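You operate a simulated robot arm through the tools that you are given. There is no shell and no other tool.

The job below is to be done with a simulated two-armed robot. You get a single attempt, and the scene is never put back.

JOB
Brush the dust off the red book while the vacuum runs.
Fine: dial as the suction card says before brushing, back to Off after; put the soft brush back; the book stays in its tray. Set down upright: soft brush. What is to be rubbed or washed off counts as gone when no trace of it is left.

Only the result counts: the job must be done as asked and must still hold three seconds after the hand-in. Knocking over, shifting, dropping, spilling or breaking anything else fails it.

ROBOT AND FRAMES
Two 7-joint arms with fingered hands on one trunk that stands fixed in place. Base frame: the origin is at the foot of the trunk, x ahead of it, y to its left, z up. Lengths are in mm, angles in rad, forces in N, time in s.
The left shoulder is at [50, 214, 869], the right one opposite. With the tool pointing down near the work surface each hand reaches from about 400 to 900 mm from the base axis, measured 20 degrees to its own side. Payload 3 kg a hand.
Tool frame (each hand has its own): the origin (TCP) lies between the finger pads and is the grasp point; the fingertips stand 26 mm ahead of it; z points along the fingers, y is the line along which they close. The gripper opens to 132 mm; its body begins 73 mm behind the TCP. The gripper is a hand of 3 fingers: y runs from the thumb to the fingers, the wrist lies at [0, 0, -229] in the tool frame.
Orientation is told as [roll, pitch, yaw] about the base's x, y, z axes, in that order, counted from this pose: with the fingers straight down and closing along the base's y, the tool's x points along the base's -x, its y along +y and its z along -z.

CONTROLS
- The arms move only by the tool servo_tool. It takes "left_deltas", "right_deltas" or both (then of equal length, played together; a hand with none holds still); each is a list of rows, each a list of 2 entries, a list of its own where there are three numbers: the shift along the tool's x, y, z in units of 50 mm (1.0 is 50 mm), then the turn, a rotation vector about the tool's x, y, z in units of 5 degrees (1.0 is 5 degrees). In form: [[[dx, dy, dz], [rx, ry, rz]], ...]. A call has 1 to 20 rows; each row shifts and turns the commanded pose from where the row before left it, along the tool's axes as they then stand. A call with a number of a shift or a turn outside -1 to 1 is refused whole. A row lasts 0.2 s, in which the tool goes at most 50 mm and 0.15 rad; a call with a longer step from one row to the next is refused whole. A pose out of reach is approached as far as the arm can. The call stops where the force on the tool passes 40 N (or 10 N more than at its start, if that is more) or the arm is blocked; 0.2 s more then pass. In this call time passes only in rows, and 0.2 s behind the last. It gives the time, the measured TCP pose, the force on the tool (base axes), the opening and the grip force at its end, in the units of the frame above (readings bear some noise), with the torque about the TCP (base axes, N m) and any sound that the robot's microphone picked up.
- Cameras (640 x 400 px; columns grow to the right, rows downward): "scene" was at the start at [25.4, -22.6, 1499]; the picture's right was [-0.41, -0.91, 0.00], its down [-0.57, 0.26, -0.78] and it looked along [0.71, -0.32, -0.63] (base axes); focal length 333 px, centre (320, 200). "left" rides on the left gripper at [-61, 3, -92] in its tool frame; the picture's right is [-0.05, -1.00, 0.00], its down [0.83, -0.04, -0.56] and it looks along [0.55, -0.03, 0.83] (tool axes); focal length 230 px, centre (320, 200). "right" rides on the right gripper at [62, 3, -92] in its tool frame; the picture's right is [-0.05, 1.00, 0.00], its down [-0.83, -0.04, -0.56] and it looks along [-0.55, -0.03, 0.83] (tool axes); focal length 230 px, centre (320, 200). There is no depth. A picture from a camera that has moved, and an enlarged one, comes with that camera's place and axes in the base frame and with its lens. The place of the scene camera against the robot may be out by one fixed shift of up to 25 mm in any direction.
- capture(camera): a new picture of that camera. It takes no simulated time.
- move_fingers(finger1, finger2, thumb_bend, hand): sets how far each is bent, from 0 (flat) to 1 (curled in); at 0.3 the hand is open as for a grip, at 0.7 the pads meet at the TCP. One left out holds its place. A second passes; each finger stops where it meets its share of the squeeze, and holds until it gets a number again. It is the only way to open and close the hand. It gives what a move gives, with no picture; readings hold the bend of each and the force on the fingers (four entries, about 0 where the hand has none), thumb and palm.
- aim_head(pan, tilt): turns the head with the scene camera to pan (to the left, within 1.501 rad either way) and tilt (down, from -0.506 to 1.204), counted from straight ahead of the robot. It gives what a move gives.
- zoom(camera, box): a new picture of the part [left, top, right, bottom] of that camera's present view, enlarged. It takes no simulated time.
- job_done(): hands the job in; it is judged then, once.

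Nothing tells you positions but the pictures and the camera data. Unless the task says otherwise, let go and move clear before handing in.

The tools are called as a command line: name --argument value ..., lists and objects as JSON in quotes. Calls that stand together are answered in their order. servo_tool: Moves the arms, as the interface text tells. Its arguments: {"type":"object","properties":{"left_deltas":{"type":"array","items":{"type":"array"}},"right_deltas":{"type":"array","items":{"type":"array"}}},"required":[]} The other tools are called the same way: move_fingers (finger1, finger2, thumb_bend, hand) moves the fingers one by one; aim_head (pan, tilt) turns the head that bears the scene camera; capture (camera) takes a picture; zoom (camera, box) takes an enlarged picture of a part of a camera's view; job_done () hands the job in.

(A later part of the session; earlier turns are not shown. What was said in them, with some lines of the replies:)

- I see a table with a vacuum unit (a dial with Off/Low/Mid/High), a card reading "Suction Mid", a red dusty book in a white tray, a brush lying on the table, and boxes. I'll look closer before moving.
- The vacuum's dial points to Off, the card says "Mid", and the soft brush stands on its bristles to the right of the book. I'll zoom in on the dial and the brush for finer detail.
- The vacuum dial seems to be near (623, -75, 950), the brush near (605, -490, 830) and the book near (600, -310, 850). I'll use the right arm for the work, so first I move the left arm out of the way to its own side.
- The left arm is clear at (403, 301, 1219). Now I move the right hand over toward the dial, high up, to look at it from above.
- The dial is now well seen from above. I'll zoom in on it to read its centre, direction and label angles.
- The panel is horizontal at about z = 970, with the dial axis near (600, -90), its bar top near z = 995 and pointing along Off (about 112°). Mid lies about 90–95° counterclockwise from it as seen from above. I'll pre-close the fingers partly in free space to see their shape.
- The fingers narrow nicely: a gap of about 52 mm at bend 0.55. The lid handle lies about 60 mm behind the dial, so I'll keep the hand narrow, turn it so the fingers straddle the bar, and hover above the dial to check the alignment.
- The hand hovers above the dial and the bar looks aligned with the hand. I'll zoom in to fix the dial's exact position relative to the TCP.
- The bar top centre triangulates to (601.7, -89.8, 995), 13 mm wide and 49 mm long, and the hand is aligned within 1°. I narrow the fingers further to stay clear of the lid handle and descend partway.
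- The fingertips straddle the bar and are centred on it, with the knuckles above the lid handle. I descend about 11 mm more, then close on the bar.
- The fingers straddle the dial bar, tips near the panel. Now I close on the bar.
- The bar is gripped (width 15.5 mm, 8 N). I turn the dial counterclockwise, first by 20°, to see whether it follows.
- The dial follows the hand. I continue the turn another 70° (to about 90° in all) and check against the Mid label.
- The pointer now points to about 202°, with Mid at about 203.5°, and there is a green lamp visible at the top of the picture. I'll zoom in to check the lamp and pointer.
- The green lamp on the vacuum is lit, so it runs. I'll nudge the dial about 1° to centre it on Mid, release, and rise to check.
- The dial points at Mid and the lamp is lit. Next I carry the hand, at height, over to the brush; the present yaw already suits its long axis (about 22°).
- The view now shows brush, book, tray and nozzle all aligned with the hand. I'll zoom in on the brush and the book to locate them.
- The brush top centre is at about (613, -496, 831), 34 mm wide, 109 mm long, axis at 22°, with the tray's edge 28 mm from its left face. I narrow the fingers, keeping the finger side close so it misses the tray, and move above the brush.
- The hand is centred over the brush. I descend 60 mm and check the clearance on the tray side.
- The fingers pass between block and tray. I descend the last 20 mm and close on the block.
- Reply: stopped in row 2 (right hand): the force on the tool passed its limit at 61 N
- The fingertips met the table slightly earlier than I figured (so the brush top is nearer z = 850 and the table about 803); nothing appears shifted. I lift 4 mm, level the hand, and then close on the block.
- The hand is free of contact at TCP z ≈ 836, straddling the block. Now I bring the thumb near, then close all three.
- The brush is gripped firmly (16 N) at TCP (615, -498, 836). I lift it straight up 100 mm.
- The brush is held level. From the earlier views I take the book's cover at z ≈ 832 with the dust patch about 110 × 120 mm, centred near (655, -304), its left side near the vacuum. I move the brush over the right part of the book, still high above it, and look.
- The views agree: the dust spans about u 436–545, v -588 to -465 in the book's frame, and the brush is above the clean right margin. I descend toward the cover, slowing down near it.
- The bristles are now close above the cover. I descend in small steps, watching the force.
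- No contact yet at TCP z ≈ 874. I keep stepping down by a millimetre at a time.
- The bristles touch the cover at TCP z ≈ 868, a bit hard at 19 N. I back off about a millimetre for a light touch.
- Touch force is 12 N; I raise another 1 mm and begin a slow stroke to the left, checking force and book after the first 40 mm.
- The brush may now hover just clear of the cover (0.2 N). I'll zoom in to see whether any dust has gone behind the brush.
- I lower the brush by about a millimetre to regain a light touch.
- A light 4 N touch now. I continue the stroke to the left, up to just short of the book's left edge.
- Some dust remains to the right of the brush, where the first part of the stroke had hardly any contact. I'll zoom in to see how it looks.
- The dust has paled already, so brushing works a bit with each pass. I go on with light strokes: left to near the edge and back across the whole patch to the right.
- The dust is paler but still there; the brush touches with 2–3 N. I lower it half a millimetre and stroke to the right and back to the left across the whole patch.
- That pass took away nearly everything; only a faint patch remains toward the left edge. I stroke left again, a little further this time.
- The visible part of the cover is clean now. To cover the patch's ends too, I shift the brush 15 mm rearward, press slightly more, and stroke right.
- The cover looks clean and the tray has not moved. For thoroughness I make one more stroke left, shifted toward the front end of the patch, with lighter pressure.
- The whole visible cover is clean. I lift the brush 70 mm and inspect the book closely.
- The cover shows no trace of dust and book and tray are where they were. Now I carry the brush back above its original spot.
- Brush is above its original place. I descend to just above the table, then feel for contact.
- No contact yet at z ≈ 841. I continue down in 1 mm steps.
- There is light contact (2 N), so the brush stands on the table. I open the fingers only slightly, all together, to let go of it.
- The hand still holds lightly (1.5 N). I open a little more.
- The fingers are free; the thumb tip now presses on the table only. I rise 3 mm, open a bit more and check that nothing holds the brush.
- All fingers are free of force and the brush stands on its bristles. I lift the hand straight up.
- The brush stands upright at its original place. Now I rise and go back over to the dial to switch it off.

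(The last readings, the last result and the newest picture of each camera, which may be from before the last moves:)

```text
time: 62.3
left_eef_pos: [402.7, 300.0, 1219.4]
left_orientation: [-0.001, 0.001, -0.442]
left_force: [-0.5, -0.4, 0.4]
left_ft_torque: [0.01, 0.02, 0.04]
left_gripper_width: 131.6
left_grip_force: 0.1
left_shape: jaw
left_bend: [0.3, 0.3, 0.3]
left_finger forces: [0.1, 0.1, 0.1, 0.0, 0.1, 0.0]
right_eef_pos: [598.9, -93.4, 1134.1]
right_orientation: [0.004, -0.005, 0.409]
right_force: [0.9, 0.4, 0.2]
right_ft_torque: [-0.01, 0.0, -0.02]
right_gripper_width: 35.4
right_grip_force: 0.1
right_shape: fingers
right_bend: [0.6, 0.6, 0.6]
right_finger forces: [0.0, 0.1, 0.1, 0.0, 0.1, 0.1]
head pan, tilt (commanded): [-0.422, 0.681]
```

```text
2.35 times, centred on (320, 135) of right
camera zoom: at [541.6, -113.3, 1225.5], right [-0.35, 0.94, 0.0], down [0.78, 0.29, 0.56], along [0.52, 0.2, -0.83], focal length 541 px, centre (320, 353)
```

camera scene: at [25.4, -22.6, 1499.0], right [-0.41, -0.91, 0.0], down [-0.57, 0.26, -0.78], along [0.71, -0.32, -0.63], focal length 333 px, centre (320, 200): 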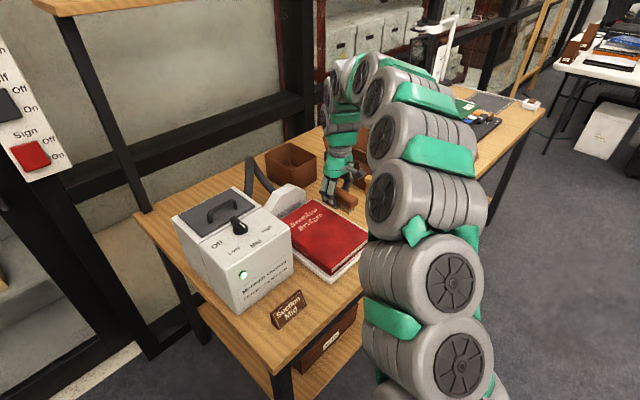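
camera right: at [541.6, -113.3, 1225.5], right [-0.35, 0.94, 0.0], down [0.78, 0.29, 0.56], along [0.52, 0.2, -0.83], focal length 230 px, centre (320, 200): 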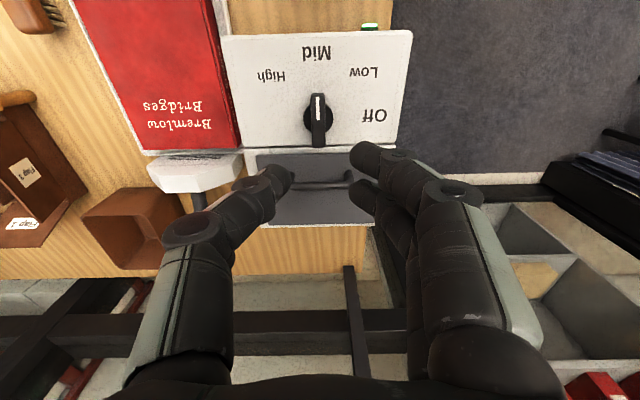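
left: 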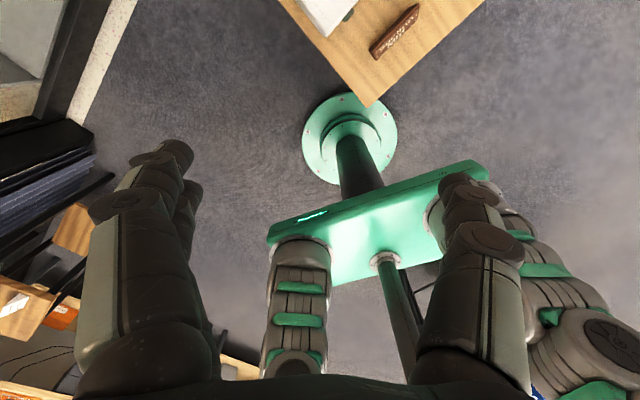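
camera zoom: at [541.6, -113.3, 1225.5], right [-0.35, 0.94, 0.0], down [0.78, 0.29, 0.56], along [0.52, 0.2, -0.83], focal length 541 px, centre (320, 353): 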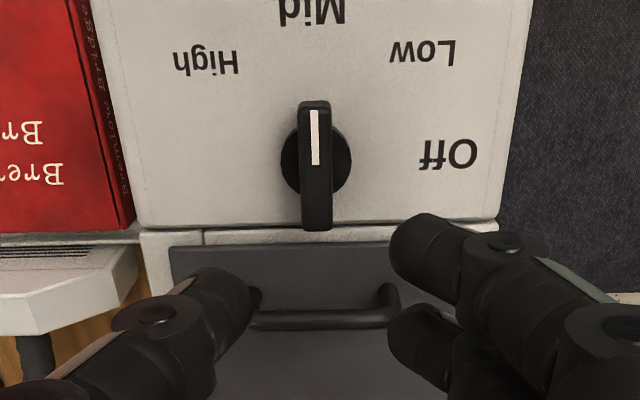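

The dial still points at Mid and the hand is nearly centred over it. I descend partway, level the hand slightly and recheck the alignment.

servo_tool --right_deltas '[[[-0.03, 0.01, 0.8], [0.034, 0.065, 0]], [[0, 0, 0.8], [0, 0, 0]], [[0, 0, 0.5], [0, 0, 0]]]'

capture --camera "right"

zoom --camera "right" --box '[240, 60, 400, 240]'

zoom --camera "scene" --box '[190, 160, 290, 260]'

```text
time: 63.1
left_eef_pos: [404.5, 301.1, 1219.4]
left_orientation: [0.0, -0.001, -0.441]
left_force: [0.0, 0.2, -0.7]
left_ft_torque: [-0.04, 0.03, -0.01]
left_gripper_width: 131.9
left_grip_force: 0.0
left_shape: jaw
left_bend: [0.3, 0.3, 0.3]
left_finger forces: [0.1, 0.0, 0.0, 0.0, 0.1, 0.0]
right_eef_pos: [603.1, -90.6, 1029.9]
right_orientation: [0.002, 0.001, 0.409]
right_force: [-0.3, -0.4, 0.2]
right_ft_torque: [0.01, 0.01, -0.06]
right_gripper_width: 35.6
right_grip_force: 0.1
right_shape: fingers
right_bend: [0.6, 0.6, 0.6]
right_finger forces: [0.0, 0.0, 0.0, 0.1, 0.0, 0.0]
head pan, tilt (commanded): [-0.422, 0.681]
```

```text
taken
camera right: at [545.8, -111.2, 1121.5], right [-0.35, 0.94, 0.0], down [0.78, 0.29, 0.55], along [0.52, 0.19, -0.83], focal length 230 px, centre (320, 200)
```

right: 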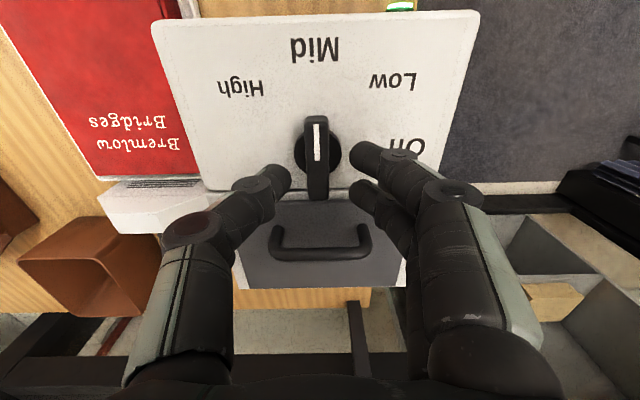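

```text
2.22 times, centred on (320, 150) of right
camera zoom: at [545.8, -111.2, 1121.5], right [-0.35, 0.94, 0.0], down [0.78, 0.29, 0.55], along [0.52, 0.19, -0.83], focal length 511 px, centre (320, 311)
```

zoom: 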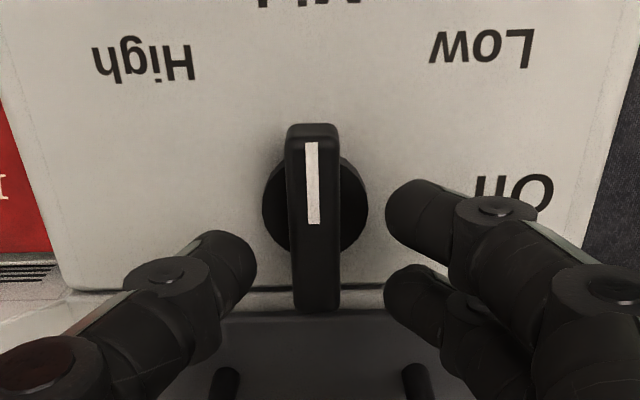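

```text
4.00 times, centred on (240, 210) of scene
camera zoom: at [25.4, -22.6, 1499.0], right [-0.41, -0.91, 0.0], down [-0.57, 0.26, -0.78], along [0.71, -0.32, -0.63], focal length 1330 px, centre (640, 160)
```

zoom: 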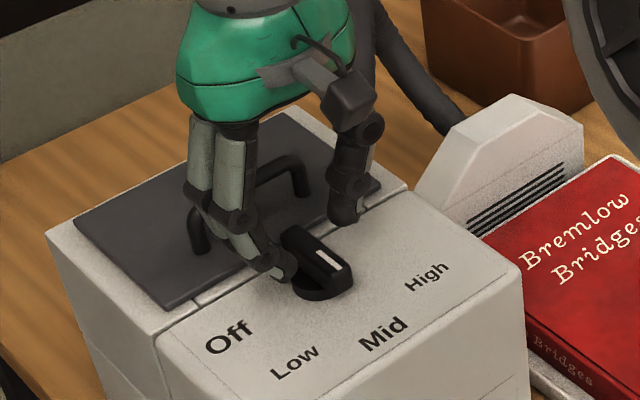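

The bar sits about 2 mm toward the front of the hand centre; I correct that and descend the remaining 22 mm.

servo_tool --right_deltas '[[[0.04, -0.02, 0.2], [0, 0, 0]], [[0, 0, 0.15], [0, 0, 0]], [[0, 0, 0.09], [0, 0, 0]]]'

zoom --camera "right" --box '[220, 80, 480, 280]'

zoom --camera "scene" --box '[190, 160, 290, 260]'

```text
time: 63.9
left_eef_pos: [402.5, 299.6, 1219.0]
left_orientation: [0.001, 0.001, -0.441]
left_force: [0.4, 0.3, 0.2]
left_ft_torque: [-0.03, 0.01, 0.02]
left_gripper_width: 131.7
left_grip_force: 0.2
left_shape: jaw
left_bend: [0.3, 0.3, 0.3]
left_finger forces: [0.0, 0.1, 0.0, 0.1, 0.1, 0.0]
right_eef_pos: [601.4, -92.4, 1009.2]
right_orientation: [0.0, 0.003, 0.409]
right_force: [0.4, 0.4, 0.1]
right_ft_torque: [0.02, 0.0, 0.02]
right_gripper_width: 35.6
right_grip_force: 0.1
right_shape: fingers
right_bend: [0.6, 0.6, 0.6]
right_finger forces: [0.0, 0.0, 0.0, 0.0, 0.0, 0.0]
head pan, tilt (commanded): [-0.422, 0.681]
```

```text
2.00 times, centred on (350, 180) of right
camera zoom: at [543.6, -111.7, 1100.4], right [-0.35, 0.94, 0.0], down [0.78, 0.29, 0.55], along [0.52, 0.19, -0.83], focal length 460 px, centre (260, 240)
```

zoom: 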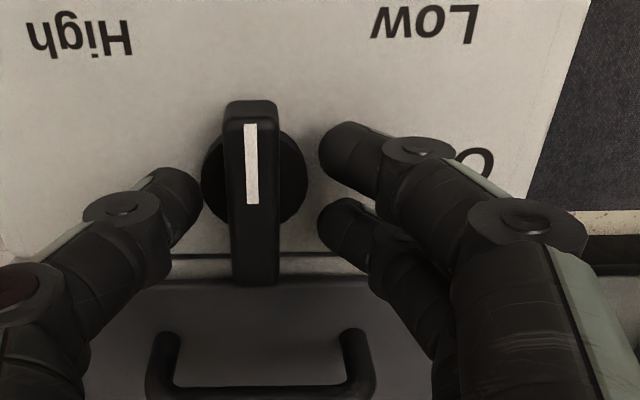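

```text
4.00 times, centred on (240, 210) of scene
camera zoom: at [25.4, -22.6, 1499.0], right [-0.41, -0.91, 0.0], down [-0.57, 0.26, -0.78], along [0.71, -0.32, -0.63], focal length 1330 px, centre (640, 160)
```

zoom: 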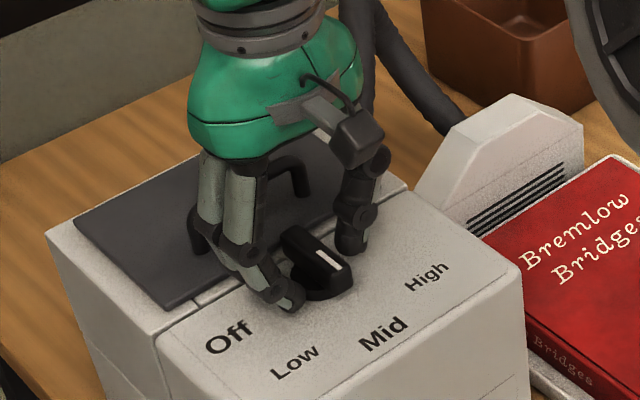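

The fingers straddle the bar just as at the first grip. I lower 1 mm more and close.

servo_tool --right_deltas '[[[0.015, 0, 0.02], [0, 0, 0]]]'

move_fingers --hand "right" --finger1 0.7 --finger2 0.7 --thumb_bend 0.7

zoom --camera "right" --box '[220, 80, 480, 280]'

```text
time: 64.3
left_eef_pos: [404.2, 300.9, 1219.4]
left_orientation: [-0.001, 0.0, -0.442]
left_force: [1.2, -0.2, 0.1]
left_ft_torque: [0.03, -0.02, 0.01]
left_gripper_width: 131.9
left_grip_force: 0.0
left_shape: jaw
left_bend: [0.3, 0.3, 0.3]
left_finger forces: [0.2, 0.0, 0.1, 0.1, 0.0, 0.0]
right_eef_pos: [600.6, -91.7, 1007.2]
right_orientation: [0.001, 0.001, 0.409]
right_force: [-0.2, -0.1, -0.2]
right_ft_torque: [0.02, -0.03, -0.03]
right_gripper_width: 35.7
right_grip_force: 0.1
right_shape: fingers
right_bend: [0.6, 0.6, 0.6]
right_finger forces: [0.1, 0.0, 0.0, 0.1, 0.0, 0.1]
head pan, tilt (commanded): [-0.422, 0.681]
```

```text
time: 65.3
left_eef_pos: [403.4, 300.3, 1218.8]
left_orientation: [-0.001, 0.0, -0.442]
left_force: [0.8, 0.1, -0.5]
left_ft_torque: [-0.01, 0.03, -0.04]
left_gripper_width: 131.9
left_grip_force: 0.1
left_shape: jaw
left_bend: [0.3, 0.3, 0.3]
left_finger forces: [0.1, 0.1, 0.0, 0.0, 0.0, 0.1]
right_eef_pos: [599.8, -91.9, 1007.8]
right_orientation: [-0.002, 0.004, 0.41]
right_force: [1.0, 0.4, -0.6]
right_ft_torque: [0.03, 0.0, -0.02]
right_gripper_width: 15.2
right_grip_force: 4.7
right_shape: fingers
right_bend: [0.67, 0.66, 0.67]
right_finger forces: [1.8, 3.0, 0.0, 0.0, 5.1, 0.0]
head pan, tilt (commanded): [-0.422, 0.681]
```

```text
2.00 times, centred on (350, 180) of right
camera zoom: at [542.9, -112.2, 1099.4], right [-0.35, 0.94, 0.0], down [0.78, 0.29, 0.55], along [0.52, 0.19, -0.83], focal length 460 px, centre (260, 240)
```

zoom: 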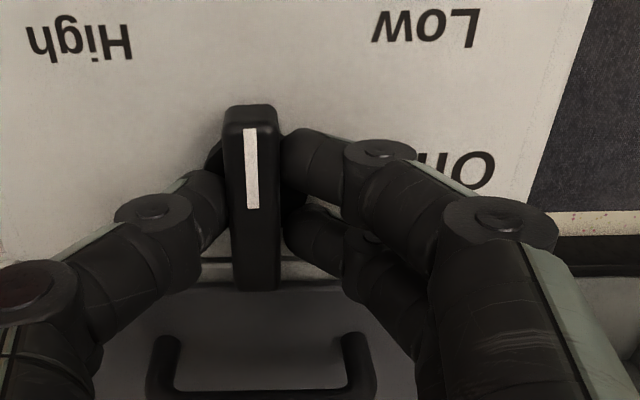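

Gripped; I squeeze a touch more, then turn the dial back clockwise by 90°.

move_fingers --hand "right" --finger1 0.72 --finger2 0.72 --thumb_bend 0.72

servo_tool --right_deltas '[[[0, 0, 0], [0, 0, 1]], [[0, 0, 0], [0, 0, 1]], [[0, 0, 0], [0, 0, 1]], [[0, 0, 0], [0, 0, 1]], [[0, 0, 0], [0, 0, 1]], [[0, 0, 0], [0, 0, 1]], [[0, 0, 0], [0, 0, 1]], [[0, 0, 0], [0, 0, 1]], [[0, 0, 0], [0, 0, 1]], [[0, 0, 0], [0, 0, 1]], [[0, 0, 0], [0, 0, 1]], [[0, 0, 0], [0, 0, 1]], [[0, 0, 0], [0, 0, 1]], [[0, 0, 0], [0, 0, 1]], [[0, 0, 0], [0, 0, 1]], [[0, 0, 0], [0, 0, 1]], [[0, 0, 0], [0, 0, 1]]]'

capture --camera "right"

zoom --camera "scene" --box '[170, 190, 330, 330]'

```text
time: 66.3
left_eef_pos: [403.3, 300.2, 1219.0]
left_orientation: [0.0, -0.001, -0.441]
left_force: [0.3, -0.3, 0.6]
left_ft_torque: [0.03, -0.01, 0.03]
left_gripper_width: 132.1
left_grip_force: 0.1
left_shape: jaw
left_bend: [0.3, 0.3, 0.3]
left_finger forces: [0.0, 0.0, 0.1, 0.0, 0.0, 0.1]
right_eef_pos: [600.0, -92.1, 1006.7]
right_orientation: [0.0, 0.004, 0.409]
right_force: [1.0, 0.2, -4.8]
right_ft_torque: [-0.04, -0.03, -0.03]
right_gripper_width: 14.3
right_grip_force: 7.4
right_shape: fingers
right_bend: [0.69, 0.7, 0.68]
right_finger forces: [3.5, 3.4, 0.0, 0.1, 7.8, 0.1]
head pan, tilt (commanded): [-0.422, 0.681]
```

```text
time: 69.9
left_eef_pos: [403.0, 300.5, 1219.7]
left_orientation: [0.0, 0.0, -0.443]
left_force: [-0.9, 0.8, -0.4]
left_ft_torque: [-0.02, 0.02, 0.0]
left_gripper_width: 131.6
left_grip_force: 0.1
left_shape: jaw
left_bend: [0.3, 0.3, 0.3]
left_finger forces: [0.0, 0.0, 0.0, 0.0, 0.0, 0.0]
right_eef_pos: [601.0, -93.1, 1009.0]
right_orientation: [-0.005, 0.0, -1.077]
right_force: [4.4, 6.1, -3.3]
right_ft_torque: [0.14, -0.12, 0.05]
right_gripper_width: 14.2
right_grip_force: 8.1
right_shape: fingers
right_bend: [0.69, 0.7, 0.69]
right_finger forces: [5.7, 6.0, 0.0, 0.0, 4.3, 0.0]
head pan, tilt (commanded): [-0.422, 0.681]
```

```text
taken
camera right: at [574.1, -35.6, 1099.8], right [0.9, 0.43, 0.0], down [0.36, -0.75, 0.55], along [0.23, -0.5, -0.83], focal length 230 px, centre (320, 200)
```

right: 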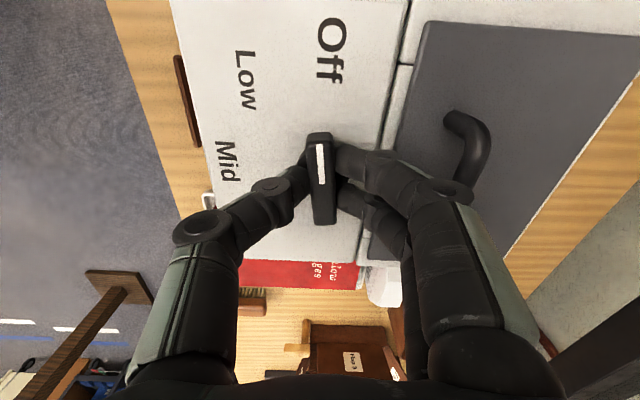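

```text
2.86 times, centred on (250, 260) of scene
camera zoom: at [25.5, -22.5, 1499.0], right [-0.41, -0.91, 0.0], down [-0.57, 0.26, -0.78], along [0.71, -0.32, -0.63], focal length 950 px, centre (520, 29)
```

zoom: 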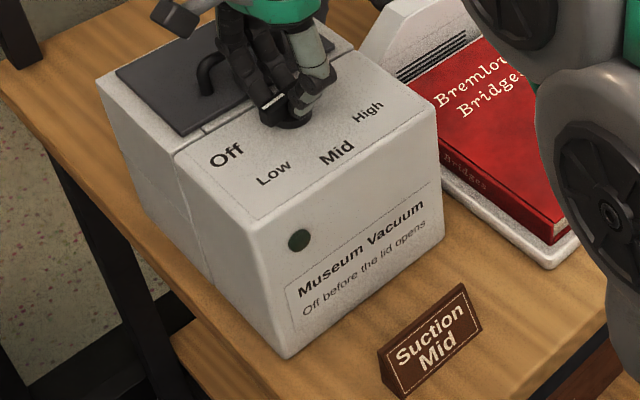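

The lamp is off already; about 6° remain to the original Off direction. I'll zoom in to see how the bar stands.

zoom --camera "right" --box '[220, 80, 480, 280]'

zoom --camera "scene" --box '[190, 160, 290, 260]'

```text
2.00 times, centred on (350, 180) of right
camera zoom: at [574.1, -35.6, 1099.8], right [0.9, 0.43, 0.0], down [0.36, -0.75, 0.55], along [0.23, -0.5, -0.83], focal length 460 px, centre (260, 240)
```

zoom: 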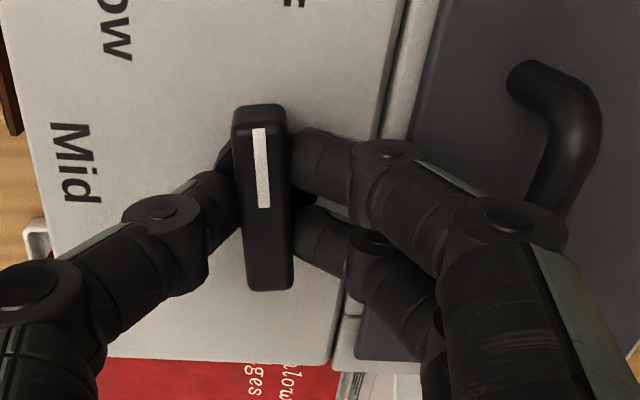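

```text
4.00 times, centred on (240, 210) of scene
camera zoom: at [25.5, -22.5, 1499.0], right [-0.41, -0.91, 0.0], down [-0.57, 0.26, -0.78], along [0.71, -0.32, -0.63], focal length 1330 px, centre (640, 160)
```

zoom: 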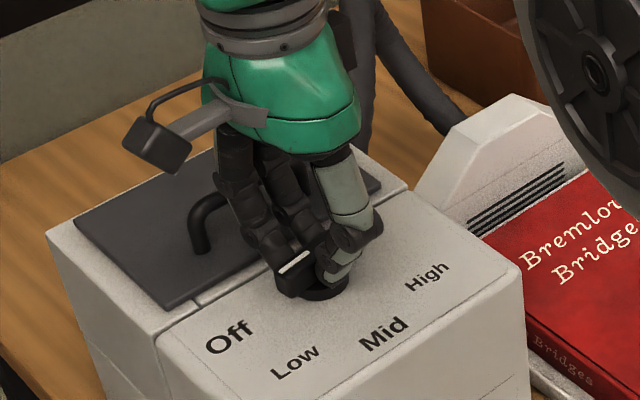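

The dial follows. I turn the last 6° to Off, easing a small sideways load on the way.

servo_tool --right_deltas '[[[0.02, 0.02, 0], [0, 0, 0.6]], [[0.01, 0.01, 0], [0, 0, 0.66]]]'

zoom --camera "right" --box '[220, 80, 480, 280]'

zoom --camera "scene" --box '[190, 160, 290, 260]'

```text
time: 70.5
left_eef_pos: [404.2, 300.9, 1219.5]
left_orientation: [-0.001, 0.0, -0.443]
left_force: [0.8, 0.9, 0.2]
left_ft_torque: [-0.05, -0.01, 0.04]
left_gripper_width: 131.8
left_grip_force: 0.2
left_shape: jaw
left_bend: [0.3, 0.3, 0.3]
left_finger forces: [0.0, 0.0, 0.1, 0.1, 0.0, 0.1]
right_eef_pos: [600.2, -90.4, 1009.4]
right_orientation: [-0.005, 0.0, -1.187]
right_force: [4.3, -3.9, -4.5]
right_ft_torque: [-0.05, -0.07, 0.0]
right_gripper_width: 13.9
right_grip_force: 6.9
right_shape: fingers
right_bend: [0.69, 0.7, 0.69]
right_finger forces: [3.9, 4.4, 0.0, 0.0, 6.3, 0.1]
head pan, tilt (commanded): [-0.422, 0.681]
```

```text
2.00 times, centred on (350, 180) of right
camera zoom: at [581.1, -31.6, 1099.9], right [0.95, 0.33, 0.0], down [0.27, -0.79, 0.56], along [0.18, -0.53, -0.83], focal length 460 px, centre (260, 240)
```

zoom: 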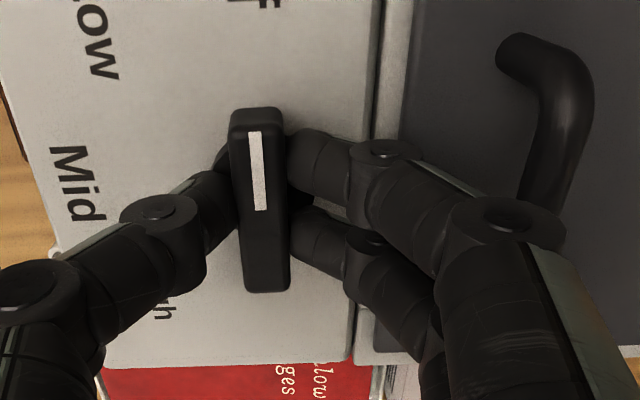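

```text
4.00 times, centred on (240, 210) of scene
camera zoom: at [25.5, -22.7, 1499.0], right [-0.41, -0.91, 0.0], down [-0.57, 0.26, -0.78], along [0.71, -0.32, -0.63], focal length 1330 px, centre (640, 160)
```

zoom: 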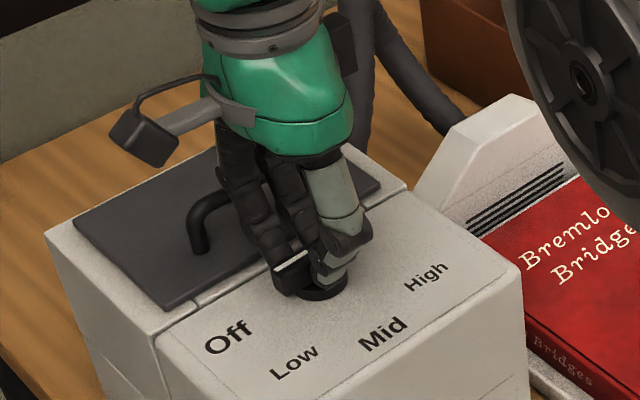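

The dial is back in its original direction at Off. I open slightly, then rise.

move_fingers --hand "right" --finger1 0.63 --finger2 0.63 --thumb_bend 0.63

servo_tool --right_deltas '[[[0, 0, -0.15], [0, 0, 0]], [[0, 0, -0.3], [0, 0, 0]], [[0, 0, -0.5], [0, 0, 0]], [[0, 0, -0.9], [0, 0, 0]], [[0, 0, -0.9], [0, 0, 0]]]'

capture --camera "right"

zoom --camera "right" --box '[240, 30, 400, 220]'

zoom --camera "scene" --box '[170, 190, 330, 330]'

```text
time: 71.5
left_eef_pos: [405.0, 300.7, 1219.2]
left_orientation: [0.002, 0.0, -0.441]
left_force: [0.4, 0.3, 1.0]
left_ft_torque: [-0.05, -0.03, 0.0]
left_gripper_width: 131.8
left_grip_force: 0.1
left_shape: jaw
left_bend: [0.3, 0.3, 0.3]
left_finger forces: [0.1, 0.0, 0.0, 0.1, 0.1, 0.0]
right_eef_pos: [602.7, -89.9, 1008.9]
right_orientation: [-0.003, 0.001, -1.185]
right_force: [0.5, -0.4, -0.1]
right_ft_torque: [0.03, -0.04, -0.03]
right_gripper_width: 24.9
right_grip_force: 0.0
right_shape: fingers
right_bend: [0.63, 0.63, 0.63]
right_finger forces: [0.1, 0.0, 0.0, 0.0, 0.0, 0.0]
head pan, tilt (commanded): [-0.422, 0.681]
```

```text
time: 72.7
left_eef_pos: [404.3, 300.3, 1219.5]
left_orientation: [0.0, -0.001, -0.442]
left_force: [0.9, 0.5, 0.6]
left_ft_torque: [0.01, -0.02, 0.02]
left_gripper_width: 132.0
left_grip_force: 0.0
left_shape: jaw
left_bend: [0.3, 0.3, 0.3]
left_finger forces: [0.0, 0.0, 0.0, 0.0, 0.0, 0.0]
right_eef_pos: [601.2, -91.2, 1147.6]
right_orientation: [-0.001, 0.0, -1.186]
right_force: [-0.2, 0.6, -0.2]
right_ft_torque: [0.0, -0.02, 0.01]
right_gripper_width: 25.2
right_grip_force: 0.0
right_shape: fingers
right_bend: [0.63, 0.63, 0.63]
right_finger forces: [0.0, 0.0, 0.1, 0.0, 0.1, 0.1]
head pan, tilt (commanded): [-0.422, 0.681]
```

```text
taken
camera right: at [582.0, -31.9, 1238.4], right [0.94, 0.33, 0.0], down [0.27, -0.79, 0.56], along [0.18, -0.53, -0.83], focal length 230 px, centre (320, 200)
```

right: 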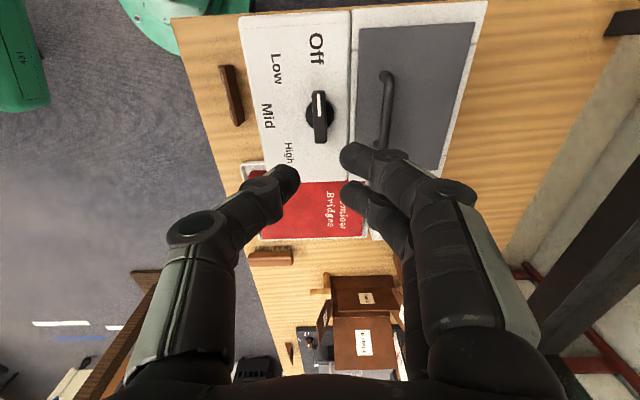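

```text
2.11 times, centred on (320, 125) of right
camera zoom: at [582.0, -31.9, 1238.4], right [0.94, 0.33, 0.0], down [0.27, -0.79, 0.56], along [0.18, -0.53, -0.83], focal length 484 px, centre (320, 358)
```

zoom: 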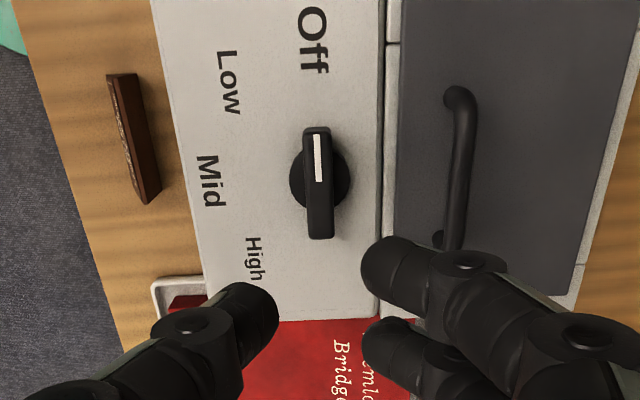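

```text
2.86 times, centred on (250, 260) of scene
camera zoom: at [25.4, -22.6, 1499.0], right [-0.41, -0.91, 0.0], down [-0.57, 0.26, -0.78], along [0.71, -0.32, -0.63], focal length 950 px, centre (520, 29)
```

zoom: 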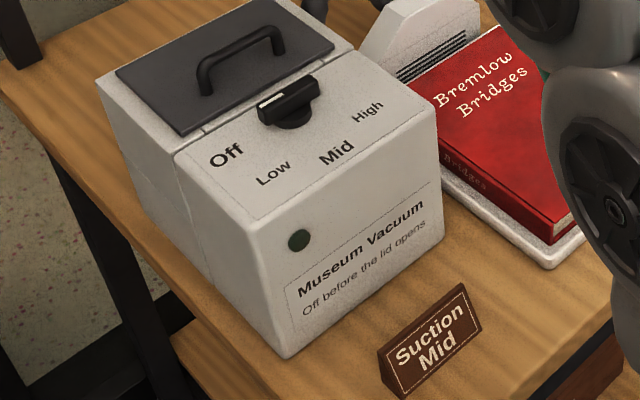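

The dial points to Off and the lamp is dark. I now withdraw the right arm up and back to about its starting pose.

servo_tool --right_deltas '[[[0, 0, -0.9], [0, 0, 0]], [[0, 0, -0.9], [0, 0, 0]], [[0, 0, 0], [0, 0, -0.947]], [[0, 0, 0], [0, 0, -0.947]], [[0, 0, 0], [0, 0, -0.947]], [[0, 0, 0], [0, 0, -0.947]], [[0, 0, 0], [0, 0, -0.947]], [[0, 0, 0], [0, 0, -0.947]], [[0, 0, 0], [0, 0, -0.947]], [[0, 0, 0], [0, 0, -0.947]], [[0, 0, 0], [0, 0, -0.947]], [[0.1975, -0.924, 0], [0, 0, 0]], [[0.1975, -0.924, 0], [0, 0, 0]], [[0.1975, -0.924, 0], [0, 0, 0]], [[0.1975, -0.924, 0], [0, 0, 0]], [[0.1975, -0.924, 0], [0, 0, 0]], [[0.1975, -0.924, 0], [0, 0, 0]], [[0.1975, -0.924, 0], [0, 0, 0]], [[0.1975, -0.924, 0], [0, 0, 0]]]'

capture --camera "scene"

zoom --camera "scene" --box '[260, 110, 430, 290]'

zoom --camera "scene" --box '[270, 190, 390, 280]'

capture --camera "right"

```text
time: 76.7
left_eef_pos: [402.8, 300.6, 1218.2]
left_orientation: [0.0, 0.001, -0.441]
left_force: [-0.9, 0.3, -0.6]
left_ft_torque: [0.02, -0.04, -0.01]
left_gripper_width: 131.7
left_grip_force: 0.0
left_shape: jaw
left_bend: [0.3, 0.3, 0.3]
left_finger forces: [0.0, 0.0, 0.0, 0.0, 0.0, 0.0]
right_eef_pos: [369.9, -389.2, 1214.3]
right_orientation: [-0.001, 0.002, -0.443]
right_force: [-0.2, 1.0, -0.2]
right_ft_torque: [0.04, 0.03, 0.03]
right_gripper_width: 25.5
right_grip_force: 0.0
right_shape: fingers
right_bend: [0.63, 0.63, 0.63]
right_finger forces: [0.0, 0.1, 0.0, 0.0, 0.0, 0.0]
right hand out of reach, approached as far as the arm can: row 2
head pan, tilt (commanded): [-0.422, 0.681]
```

```text
taken
camera scene: at [25.4, -22.6, 1499.0], right [-0.41, -0.91, 0.0], down [-0.57, 0.26, -0.78], along [0.71, -0.32, -0.63], focal length 333 px, centre (320, 200)
```

scene: 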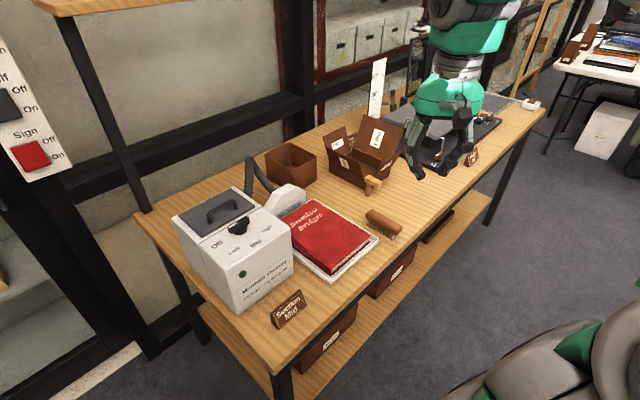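

```text
2.22 times, centred on (345, 200) of scene
camera zoom: at [25.4, -22.6, 1499.0], right [-0.41, -0.91, 0.0], down [-0.57, 0.26, -0.78], along [0.71, -0.32, -0.63], focal length 739 px, centre (264, 200)
```

zoom: 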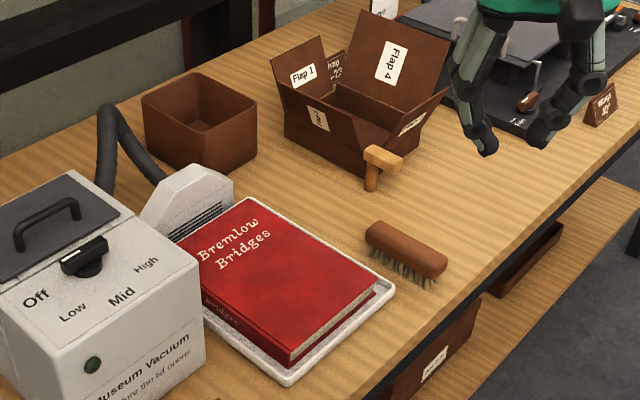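

```text
4.44 times, centred on (330, 235) of scene
camera zoom: at [25.4, -22.6, 1499.0], right [-0.41, -0.91, 0.0], down [-0.57, 0.26, -0.78], along [0.71, -0.32, -0.63], focal length 1478 px, centre (276, 44)
```

zoom: 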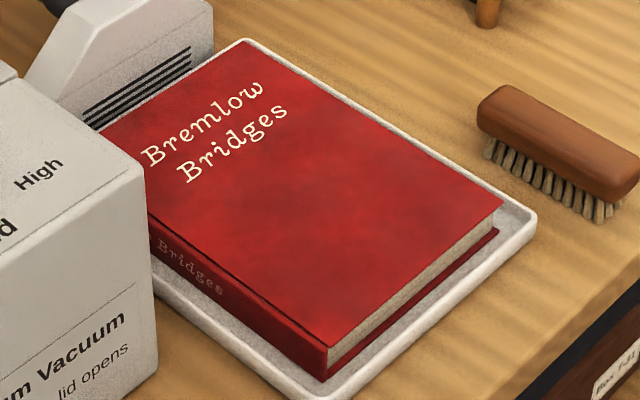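

```text
taken
camera right: at [317.1, -359.1, 1306.8], right [0.47, 0.88, 0.0], down [0.73, -0.39, 0.55], along [0.49, -0.26, -0.83], focal length 230 px, centre (320, 200)
```

right: 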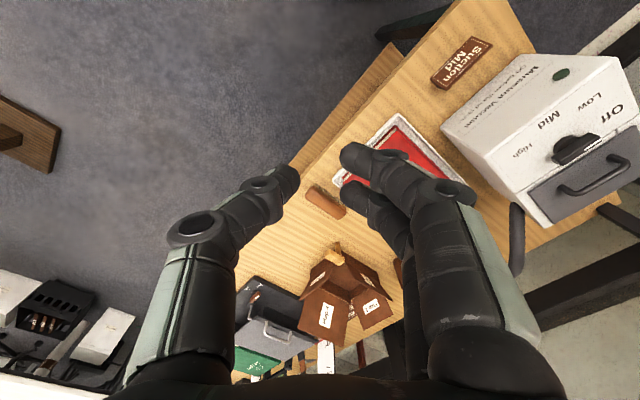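

Everything looks as before, minus the dust. One last close look at the cover and dial before handing in.

zoom --camera "scene" --box '[285, 195, 345, 250]'

zoom --camera "scene" --box '[315, 205, 375, 260]'

zoom --camera "scene" --box '[205, 190, 285, 260]'

zoom --camera "scene" --box '[350, 190, 430, 250]'

```text
7.27 times, centred on (315, 222) of scene
camera zoom: at [25.4, -22.6, 1499.0], right [-0.41, -0.91, 0.0], down [-0.57, 0.26, -0.78], along [0.71, -0.32, -0.63], focal length 2419 px, centre (356, 36)
```

zoom: 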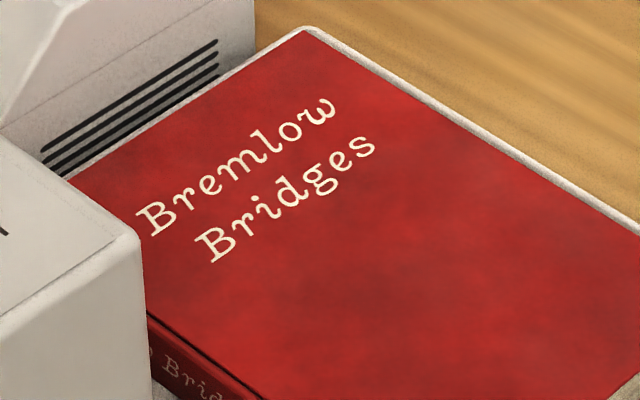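

```text
7.27 times, centred on (345, 232) of scene
camera zoom: at [25.4, -22.6, 1499.0], right [-0.41, -0.91, 0.0], down [-0.57, 0.26, -0.78], along [0.71, -0.32, -0.63], focal length 2419 px, centre (138, -36)
```

zoom: 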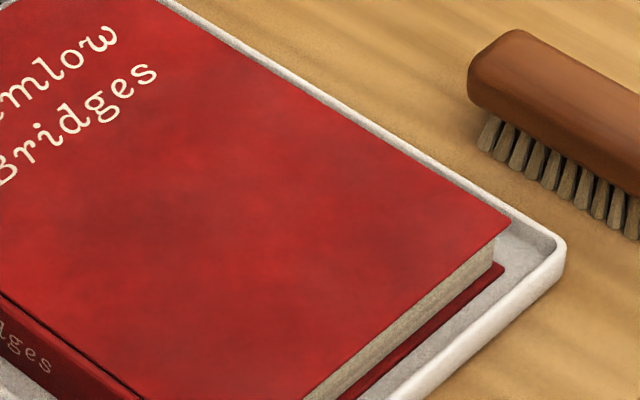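

```text
5.71 times, centred on (245, 225) of scene
camera zoom: at [25.4, -22.6, 1499.0], right [-0.41, -0.91, 0.0], down [-0.57, 0.26, -0.78], along [0.71, -0.32, -0.63], focal length 1900 px, centre (749, 57)
```

zoom: 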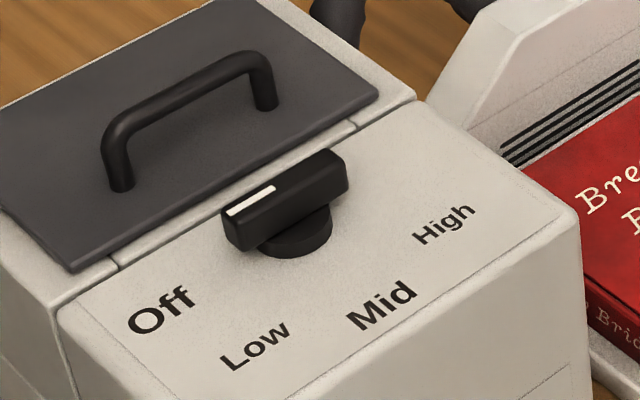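

```text
6.67 times, centred on (390, 220) of scene
camera zoom: at [25.4, -22.6, 1499.0], right [-0.41, -0.91, 0.0], down [-0.57, 0.26, -0.78], along [0.71, -0.32, -0.63], focal length 2217 px, centre (-147, 67)
```

zoom: 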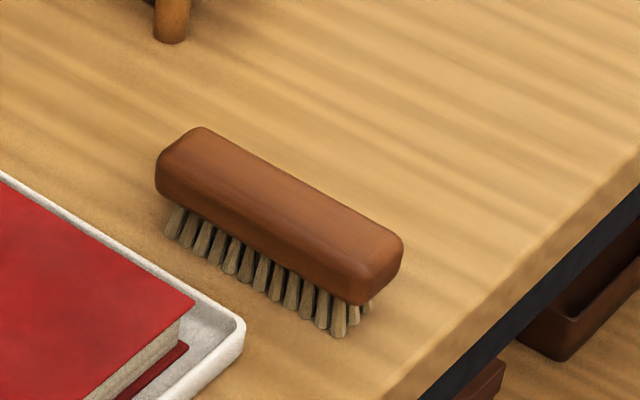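

The cover shows no trace of dust and the book lies in its tray. The dial is at Off with the lamp dark, the brush stands upright in its place, and both hands are clear. I hand the job in.

job_done

```text
The job is handed in.
```

The red book is brushed clean and the job is handed in; I don't have the judge's verdict.

- **Vacuum:** I set the dial to Mid, as the suction card says, before brushing. The lamp came on and stayed lit while I brushed. After putting the brush back I turned the dial to Off, and the lamp went dark.
- **Book:** Several light strokes took the dust off, and close-up pictures show no trace left. The book is still in its tray, and neither moved.
- **Brush:** It stands upright on its bristles within a few millimetres of where it started.
- **Rest of the scene:** Nothing else was knocked over or shifted that I can see. On the first approach to the brush the fingertips pressed the table at about 61 N and the move stopped itself. The pictures show nothing displaced by it.

Both hands are empty and clear of the table.
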